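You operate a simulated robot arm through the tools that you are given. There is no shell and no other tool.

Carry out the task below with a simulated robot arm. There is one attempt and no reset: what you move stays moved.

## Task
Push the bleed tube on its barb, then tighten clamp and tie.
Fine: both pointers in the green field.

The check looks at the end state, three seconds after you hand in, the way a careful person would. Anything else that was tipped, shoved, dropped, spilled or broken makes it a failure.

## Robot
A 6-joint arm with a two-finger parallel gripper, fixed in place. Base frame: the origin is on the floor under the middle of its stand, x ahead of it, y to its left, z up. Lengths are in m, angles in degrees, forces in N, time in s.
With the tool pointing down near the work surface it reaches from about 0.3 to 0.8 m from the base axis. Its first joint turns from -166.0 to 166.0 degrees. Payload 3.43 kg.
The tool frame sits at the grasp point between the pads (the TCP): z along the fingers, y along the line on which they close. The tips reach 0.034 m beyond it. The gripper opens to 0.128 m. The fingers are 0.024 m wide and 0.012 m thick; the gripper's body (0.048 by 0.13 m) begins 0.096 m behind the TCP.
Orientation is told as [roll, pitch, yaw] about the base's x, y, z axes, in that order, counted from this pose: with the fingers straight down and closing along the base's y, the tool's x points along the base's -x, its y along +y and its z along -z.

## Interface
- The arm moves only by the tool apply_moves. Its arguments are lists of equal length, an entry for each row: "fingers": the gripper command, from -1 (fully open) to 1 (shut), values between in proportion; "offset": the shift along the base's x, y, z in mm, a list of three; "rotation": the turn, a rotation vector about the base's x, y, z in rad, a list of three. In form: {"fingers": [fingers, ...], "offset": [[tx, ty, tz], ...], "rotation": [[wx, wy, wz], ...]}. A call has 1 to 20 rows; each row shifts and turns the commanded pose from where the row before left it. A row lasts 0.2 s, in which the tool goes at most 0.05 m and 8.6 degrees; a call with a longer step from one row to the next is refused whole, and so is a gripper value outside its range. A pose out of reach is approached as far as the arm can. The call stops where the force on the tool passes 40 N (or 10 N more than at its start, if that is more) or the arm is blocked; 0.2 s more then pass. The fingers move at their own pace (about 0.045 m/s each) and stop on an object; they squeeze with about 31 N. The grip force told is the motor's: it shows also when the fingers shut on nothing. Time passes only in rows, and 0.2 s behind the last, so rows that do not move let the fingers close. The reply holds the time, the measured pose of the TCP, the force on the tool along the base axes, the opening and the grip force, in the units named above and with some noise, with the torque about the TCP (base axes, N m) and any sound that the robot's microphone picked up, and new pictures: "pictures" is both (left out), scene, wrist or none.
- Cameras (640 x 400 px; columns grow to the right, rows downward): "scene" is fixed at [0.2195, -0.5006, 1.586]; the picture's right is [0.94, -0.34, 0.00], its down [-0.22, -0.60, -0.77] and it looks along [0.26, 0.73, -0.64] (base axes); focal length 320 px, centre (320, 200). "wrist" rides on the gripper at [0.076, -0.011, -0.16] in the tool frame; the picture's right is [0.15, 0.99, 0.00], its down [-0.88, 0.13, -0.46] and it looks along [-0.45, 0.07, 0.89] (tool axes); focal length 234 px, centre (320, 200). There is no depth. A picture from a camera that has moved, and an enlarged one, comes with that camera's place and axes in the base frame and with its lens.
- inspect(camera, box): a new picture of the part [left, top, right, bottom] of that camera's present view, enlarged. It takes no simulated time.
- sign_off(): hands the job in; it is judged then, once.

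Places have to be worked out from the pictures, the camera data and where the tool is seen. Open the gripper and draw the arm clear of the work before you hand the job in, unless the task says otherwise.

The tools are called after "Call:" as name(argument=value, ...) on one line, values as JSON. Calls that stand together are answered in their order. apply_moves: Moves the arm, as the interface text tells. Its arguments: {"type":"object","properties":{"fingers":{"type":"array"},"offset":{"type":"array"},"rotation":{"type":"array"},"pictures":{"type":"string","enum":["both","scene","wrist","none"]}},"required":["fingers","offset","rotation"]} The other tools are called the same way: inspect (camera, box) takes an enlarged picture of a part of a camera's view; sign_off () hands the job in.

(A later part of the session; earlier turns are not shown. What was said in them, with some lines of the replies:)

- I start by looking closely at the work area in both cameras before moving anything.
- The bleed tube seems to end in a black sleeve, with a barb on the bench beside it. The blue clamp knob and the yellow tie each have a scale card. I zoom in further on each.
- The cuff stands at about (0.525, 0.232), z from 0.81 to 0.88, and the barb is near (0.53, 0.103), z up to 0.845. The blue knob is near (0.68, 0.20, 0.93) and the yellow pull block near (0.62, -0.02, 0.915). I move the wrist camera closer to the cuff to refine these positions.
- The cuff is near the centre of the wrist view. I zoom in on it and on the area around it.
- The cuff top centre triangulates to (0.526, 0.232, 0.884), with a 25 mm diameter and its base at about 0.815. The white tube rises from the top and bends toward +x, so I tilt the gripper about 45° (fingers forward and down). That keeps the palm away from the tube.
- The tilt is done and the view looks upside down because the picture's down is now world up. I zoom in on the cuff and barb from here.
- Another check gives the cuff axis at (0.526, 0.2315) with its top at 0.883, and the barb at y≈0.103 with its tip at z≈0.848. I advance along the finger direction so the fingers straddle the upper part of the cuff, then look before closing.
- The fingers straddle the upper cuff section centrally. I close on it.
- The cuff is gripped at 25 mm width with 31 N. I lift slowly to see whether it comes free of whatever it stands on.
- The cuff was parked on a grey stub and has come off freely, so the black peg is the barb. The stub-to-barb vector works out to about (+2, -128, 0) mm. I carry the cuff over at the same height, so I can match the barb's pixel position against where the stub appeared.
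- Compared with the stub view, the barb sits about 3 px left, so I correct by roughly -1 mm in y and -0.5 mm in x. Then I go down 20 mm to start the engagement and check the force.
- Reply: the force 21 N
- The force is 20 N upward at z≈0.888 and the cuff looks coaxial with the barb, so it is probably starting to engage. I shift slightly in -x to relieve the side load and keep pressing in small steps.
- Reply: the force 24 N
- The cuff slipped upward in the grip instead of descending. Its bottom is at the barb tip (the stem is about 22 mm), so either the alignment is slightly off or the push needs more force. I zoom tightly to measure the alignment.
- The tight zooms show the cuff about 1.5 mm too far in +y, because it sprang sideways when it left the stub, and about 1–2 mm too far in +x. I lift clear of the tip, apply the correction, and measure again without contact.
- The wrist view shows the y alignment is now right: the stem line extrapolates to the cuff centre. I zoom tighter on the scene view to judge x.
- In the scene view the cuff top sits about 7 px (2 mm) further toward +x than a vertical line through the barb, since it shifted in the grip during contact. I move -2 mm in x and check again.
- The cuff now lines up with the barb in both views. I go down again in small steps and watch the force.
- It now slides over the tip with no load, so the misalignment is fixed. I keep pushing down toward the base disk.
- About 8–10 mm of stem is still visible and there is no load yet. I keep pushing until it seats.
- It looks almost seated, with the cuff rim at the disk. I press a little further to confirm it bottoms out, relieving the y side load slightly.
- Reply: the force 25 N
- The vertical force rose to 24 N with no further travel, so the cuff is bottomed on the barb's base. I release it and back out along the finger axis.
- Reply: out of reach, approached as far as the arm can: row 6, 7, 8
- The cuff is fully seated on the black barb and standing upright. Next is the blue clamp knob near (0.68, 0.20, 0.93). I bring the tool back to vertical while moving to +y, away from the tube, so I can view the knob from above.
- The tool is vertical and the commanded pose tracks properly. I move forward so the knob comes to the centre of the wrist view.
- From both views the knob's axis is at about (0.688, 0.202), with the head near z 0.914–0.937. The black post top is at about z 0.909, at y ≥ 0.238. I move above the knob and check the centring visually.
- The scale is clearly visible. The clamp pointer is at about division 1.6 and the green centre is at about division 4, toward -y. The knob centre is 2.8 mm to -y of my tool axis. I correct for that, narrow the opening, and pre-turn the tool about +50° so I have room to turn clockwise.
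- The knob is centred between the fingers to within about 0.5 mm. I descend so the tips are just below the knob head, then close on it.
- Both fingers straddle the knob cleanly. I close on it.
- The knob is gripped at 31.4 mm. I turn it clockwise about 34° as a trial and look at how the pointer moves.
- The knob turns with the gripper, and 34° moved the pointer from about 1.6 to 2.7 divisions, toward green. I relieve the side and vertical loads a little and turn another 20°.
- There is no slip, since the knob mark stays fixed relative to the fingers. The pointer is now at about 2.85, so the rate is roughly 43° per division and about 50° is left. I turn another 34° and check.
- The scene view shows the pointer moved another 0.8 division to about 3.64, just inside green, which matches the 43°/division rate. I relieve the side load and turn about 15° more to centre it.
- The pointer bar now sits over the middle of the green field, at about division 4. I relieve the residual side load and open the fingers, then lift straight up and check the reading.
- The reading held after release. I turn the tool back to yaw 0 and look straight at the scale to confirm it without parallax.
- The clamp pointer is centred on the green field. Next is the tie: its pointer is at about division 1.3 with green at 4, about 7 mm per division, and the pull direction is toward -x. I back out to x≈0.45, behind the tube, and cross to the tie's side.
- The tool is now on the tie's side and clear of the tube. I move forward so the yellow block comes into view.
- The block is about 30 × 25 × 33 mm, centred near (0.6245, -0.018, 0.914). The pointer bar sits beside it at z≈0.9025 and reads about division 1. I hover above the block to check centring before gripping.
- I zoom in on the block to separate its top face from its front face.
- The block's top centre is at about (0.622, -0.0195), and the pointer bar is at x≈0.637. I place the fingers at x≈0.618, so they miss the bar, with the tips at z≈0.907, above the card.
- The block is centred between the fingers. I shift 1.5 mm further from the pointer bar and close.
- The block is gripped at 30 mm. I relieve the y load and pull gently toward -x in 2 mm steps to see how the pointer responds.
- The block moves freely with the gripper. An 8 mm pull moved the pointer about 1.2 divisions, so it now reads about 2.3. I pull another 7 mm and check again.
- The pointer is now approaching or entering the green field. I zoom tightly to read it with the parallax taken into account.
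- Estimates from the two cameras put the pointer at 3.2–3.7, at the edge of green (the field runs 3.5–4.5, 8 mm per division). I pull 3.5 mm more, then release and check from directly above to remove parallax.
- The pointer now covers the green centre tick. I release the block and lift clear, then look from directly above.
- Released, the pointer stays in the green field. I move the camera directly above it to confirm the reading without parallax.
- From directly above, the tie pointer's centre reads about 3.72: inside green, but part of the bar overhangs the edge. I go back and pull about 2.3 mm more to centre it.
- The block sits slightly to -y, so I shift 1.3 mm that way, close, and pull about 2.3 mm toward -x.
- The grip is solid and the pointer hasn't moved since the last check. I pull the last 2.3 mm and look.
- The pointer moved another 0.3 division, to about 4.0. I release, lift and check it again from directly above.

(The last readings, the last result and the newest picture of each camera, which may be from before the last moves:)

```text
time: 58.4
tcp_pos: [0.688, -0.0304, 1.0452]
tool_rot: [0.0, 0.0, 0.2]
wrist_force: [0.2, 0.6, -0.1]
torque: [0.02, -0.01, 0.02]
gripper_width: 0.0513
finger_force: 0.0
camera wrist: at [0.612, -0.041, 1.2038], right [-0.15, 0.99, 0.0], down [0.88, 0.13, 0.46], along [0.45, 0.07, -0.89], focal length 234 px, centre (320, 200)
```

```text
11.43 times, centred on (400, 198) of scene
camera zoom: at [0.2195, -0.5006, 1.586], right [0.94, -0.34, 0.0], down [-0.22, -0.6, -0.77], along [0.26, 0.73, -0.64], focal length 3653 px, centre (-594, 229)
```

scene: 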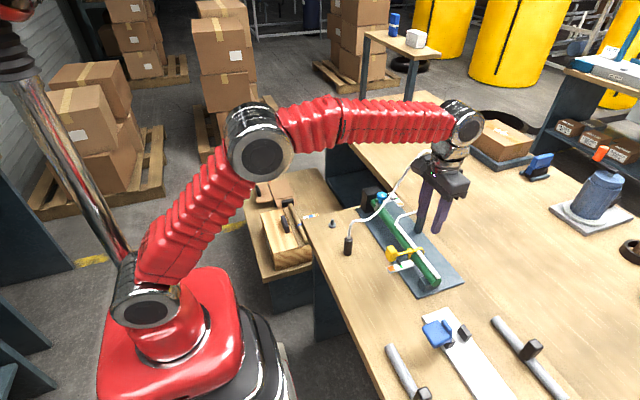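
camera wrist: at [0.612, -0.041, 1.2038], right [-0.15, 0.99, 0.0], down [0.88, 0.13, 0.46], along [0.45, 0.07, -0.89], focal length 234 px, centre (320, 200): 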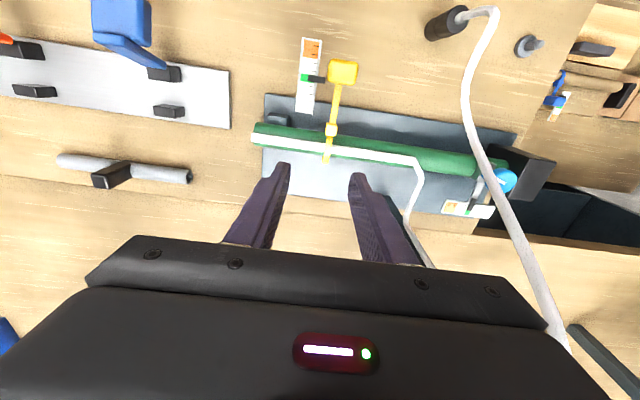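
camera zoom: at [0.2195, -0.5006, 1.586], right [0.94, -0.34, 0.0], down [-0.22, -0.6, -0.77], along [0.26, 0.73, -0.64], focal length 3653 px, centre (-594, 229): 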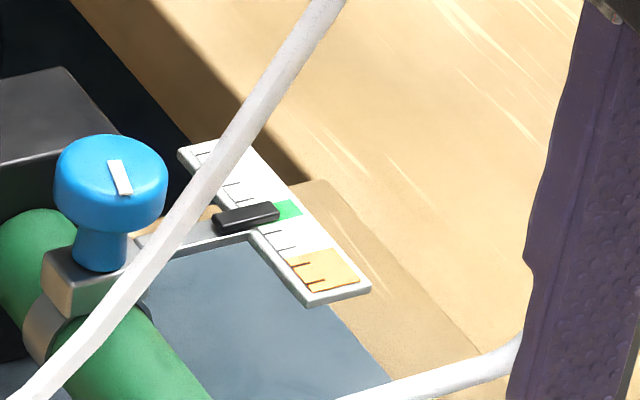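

The tie pointer now reads about 4.05, centred in green, and the clamp pointer is still centred. I retract the arm up and back with the gripper open, then check everything.

Call:
apply_moves(fingers=[0, -0.5, -1, -1, -1, -1, -1, -1, -1, -1], offset=[[-10, 0, 15], [-30, 0, 18], [-35, 0, 18], [-35, 0, 18], [-35, 0, 18], [-35, 0, 18], [-35, 0, 18], [-30, 0, 15], [-20, 0, 5], [0, 0, 0]], rotation=[[0, 0, 0], [0, 0, 0], [0, 0, 0], [0, 0, 0], [0, 0, 0], [0, 0, 0], [0, 0, 0], [0, 0, 0], [0, 0, 0], [0, 0, 0]])

Call:
inspect(camera="scene", box=[320, 140, 460, 300])

Call:
inspect(camera="scene", box=[330, 215, 370, 260])

Call:
inspect(camera="scene", box=[380, 180, 420, 215])

Call:
inspect(camera="scene", box=[385, 240, 430, 280])

```text
time: 60.6
tcp_pos: [0.4222, -0.0311, 1.1888]
tool_rot: [0.0, 0.0, 0.0]
wrist_force: [1.3, 0.4, -0.3]
torque: [0.03, -0.02, 0.01]
gripper_width: 0.128
finger_force: 0.0
camera wrist: at [0.3472, -0.0405, 1.3472], right [-0.15, 0.99, 0.0], down [0.88, 0.13, 0.46], along [0.45, 0.07, -0.89], focal length 234 px, centre (320, 200)
```

scene: 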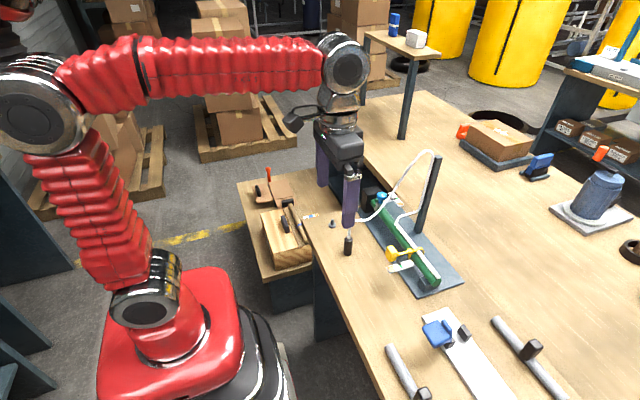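
wrist: 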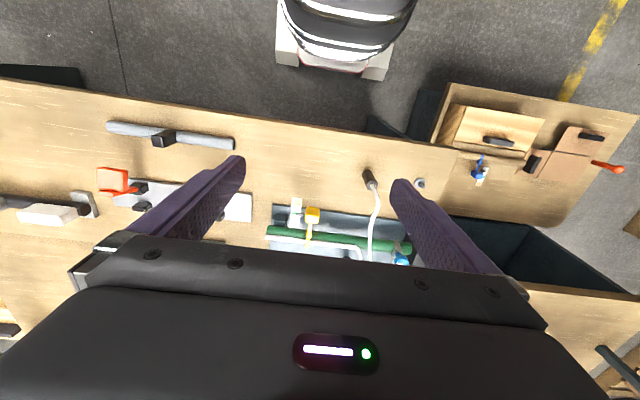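

```text
2.50 times, centred on (390, 220) of scene
camera zoom: at [0.2195, -0.5006, 1.586], right [0.94, -0.34, 0.0], down [-0.22, -0.6, -0.77], along [0.26, 0.73, -0.64], focal length 799 px, centre (145, 150)
```

zoom: 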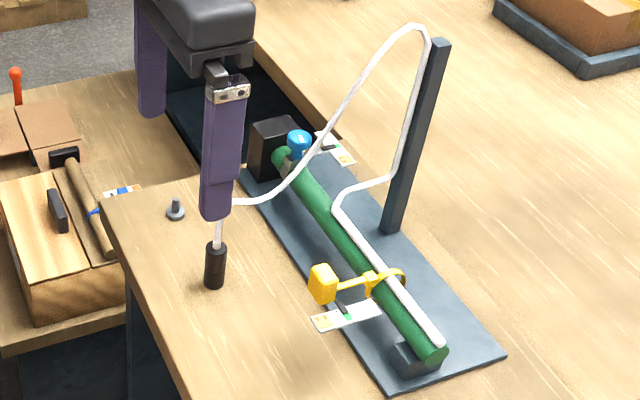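

```text
8.89 times, centred on (350, 238) of scene
camera zoom: at [0.2195, -0.5006, 1.586], right [0.94, -0.34, 0.0], down [-0.22, -0.6, -0.77], along [0.26, 0.73, -0.64], focal length 2841 px, centre (53, -133)
```

zoom: 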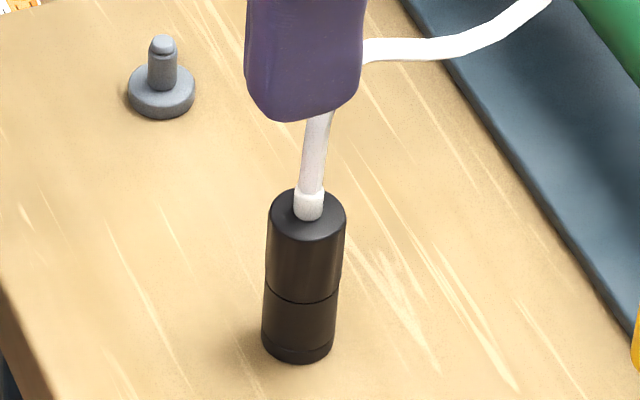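

```text
11.43 times, centred on (400, 198) of scene
camera zoom: at [0.2195, -0.5006, 1.586], right [0.94, -0.34, 0.0], down [-0.22, -0.6, -0.77], along [0.26, 0.73, -0.64], focal length 3653 px, centre (-594, 229)
```

zoom: 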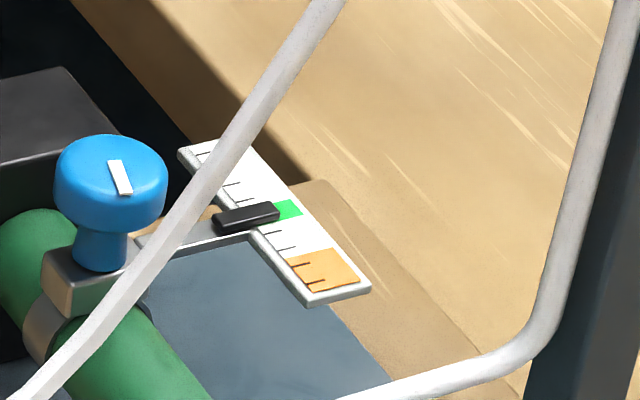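

```text
10.00 times, centred on (408, 260) of scene
camera zoom: at [0.2195, -0.5006, 1.586], right [0.94, -0.34, 0.0], down [-0.22, -0.6, -0.77], along [0.26, 0.73, -0.64], focal length 3196 px, centre (-555, -400)
```

zoom: 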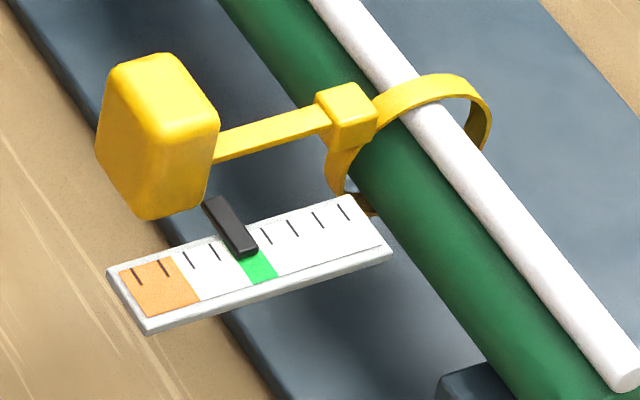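

Everything looks in place. I take one last close look at the cuff's seating on the barb base.

Call:
inspect(camera="scene", box=[342, 240, 354, 256])

Call:
inspect(camera="wrist", box=[355, 160, 390, 200])

Call:
inspect(camera="wrist", box=[260, 190, 330, 250])

```text
16.00 times, centred on (348, 248) of scene
camera zoom: at [0.2195, -0.5006, 1.586], right [0.94, -0.34, 0.0], down [-0.22, -0.6, -0.77], along [0.26, 0.73, -0.64], focal length 5114 px, centre (-128, -568)
```

zoom: 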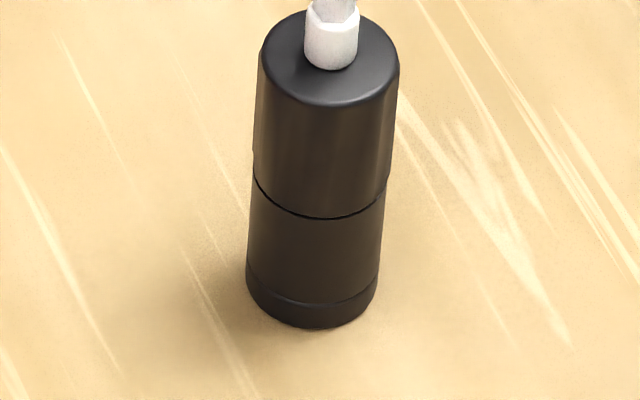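

```text
10.00 times, centred on (372, 180) of wrist
camera zoom: at [0.3472, -0.0405, 1.3472], right [-0.15, 0.99, 0.0], down [0.88, 0.13, 0.46], along [0.45, 0.07, -0.89], focal length 2342 px, centre (-205, 400)
```

zoom: 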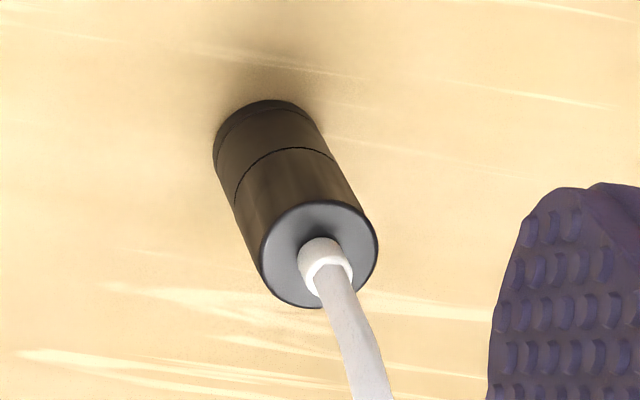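

```text
6.67 times, centred on (295, 220) of wrist
camera zoom: at [0.3472, -0.0405, 1.3472], right [-0.15, 0.99, 0.0], down [0.88, 0.13, 0.46], along [0.45, 0.07, -0.89], focal length 1561 px, centre (487, 67)
```

zoom: 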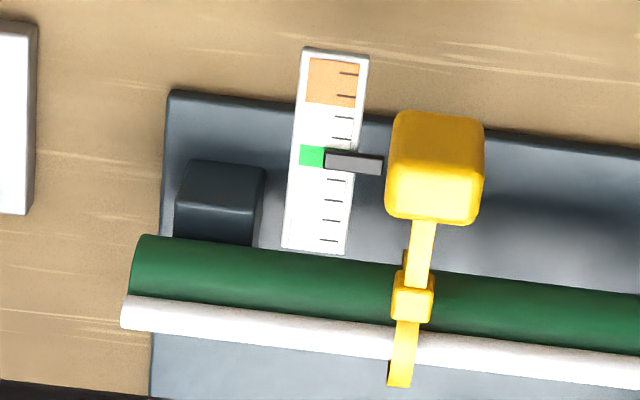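

The cuff sits flush on the barb base, and both the clamp and tie pointers are centred in their green fields. The gripper is open and well clear, so I hand the job in.

Call:
sign_off()

```text
The job is handed in.
```

The job is done and handed in. I haven't been told how it was judged.

- **Bleed tube:** I lifted it off its grey parking stub and pushed it onto the black barb until it bottomed out on the base at about 24 N. The first push was slightly out of line and slipped in the grip, so I re-aligned it and the second push went on cleanly. It stands upright and sits flush.
- **Clamp:** I turned the blue knob about 105° clockwise. Its pointer sits in the middle of the green field.
- **Tie:** I pulled the yellow block about 21 mm in two pulls. Its pointer reads about 4.05, with the green centre at 4.

Both readings held after I let go. I saw nothing else disturbed in the last pictures. The gripper is open and the arm is drawn back, well above the bench.

There is also a blue tie with its own scale on the roll on the side table. I took the task to mean the yellow tie on the hose and left the blue one alone.
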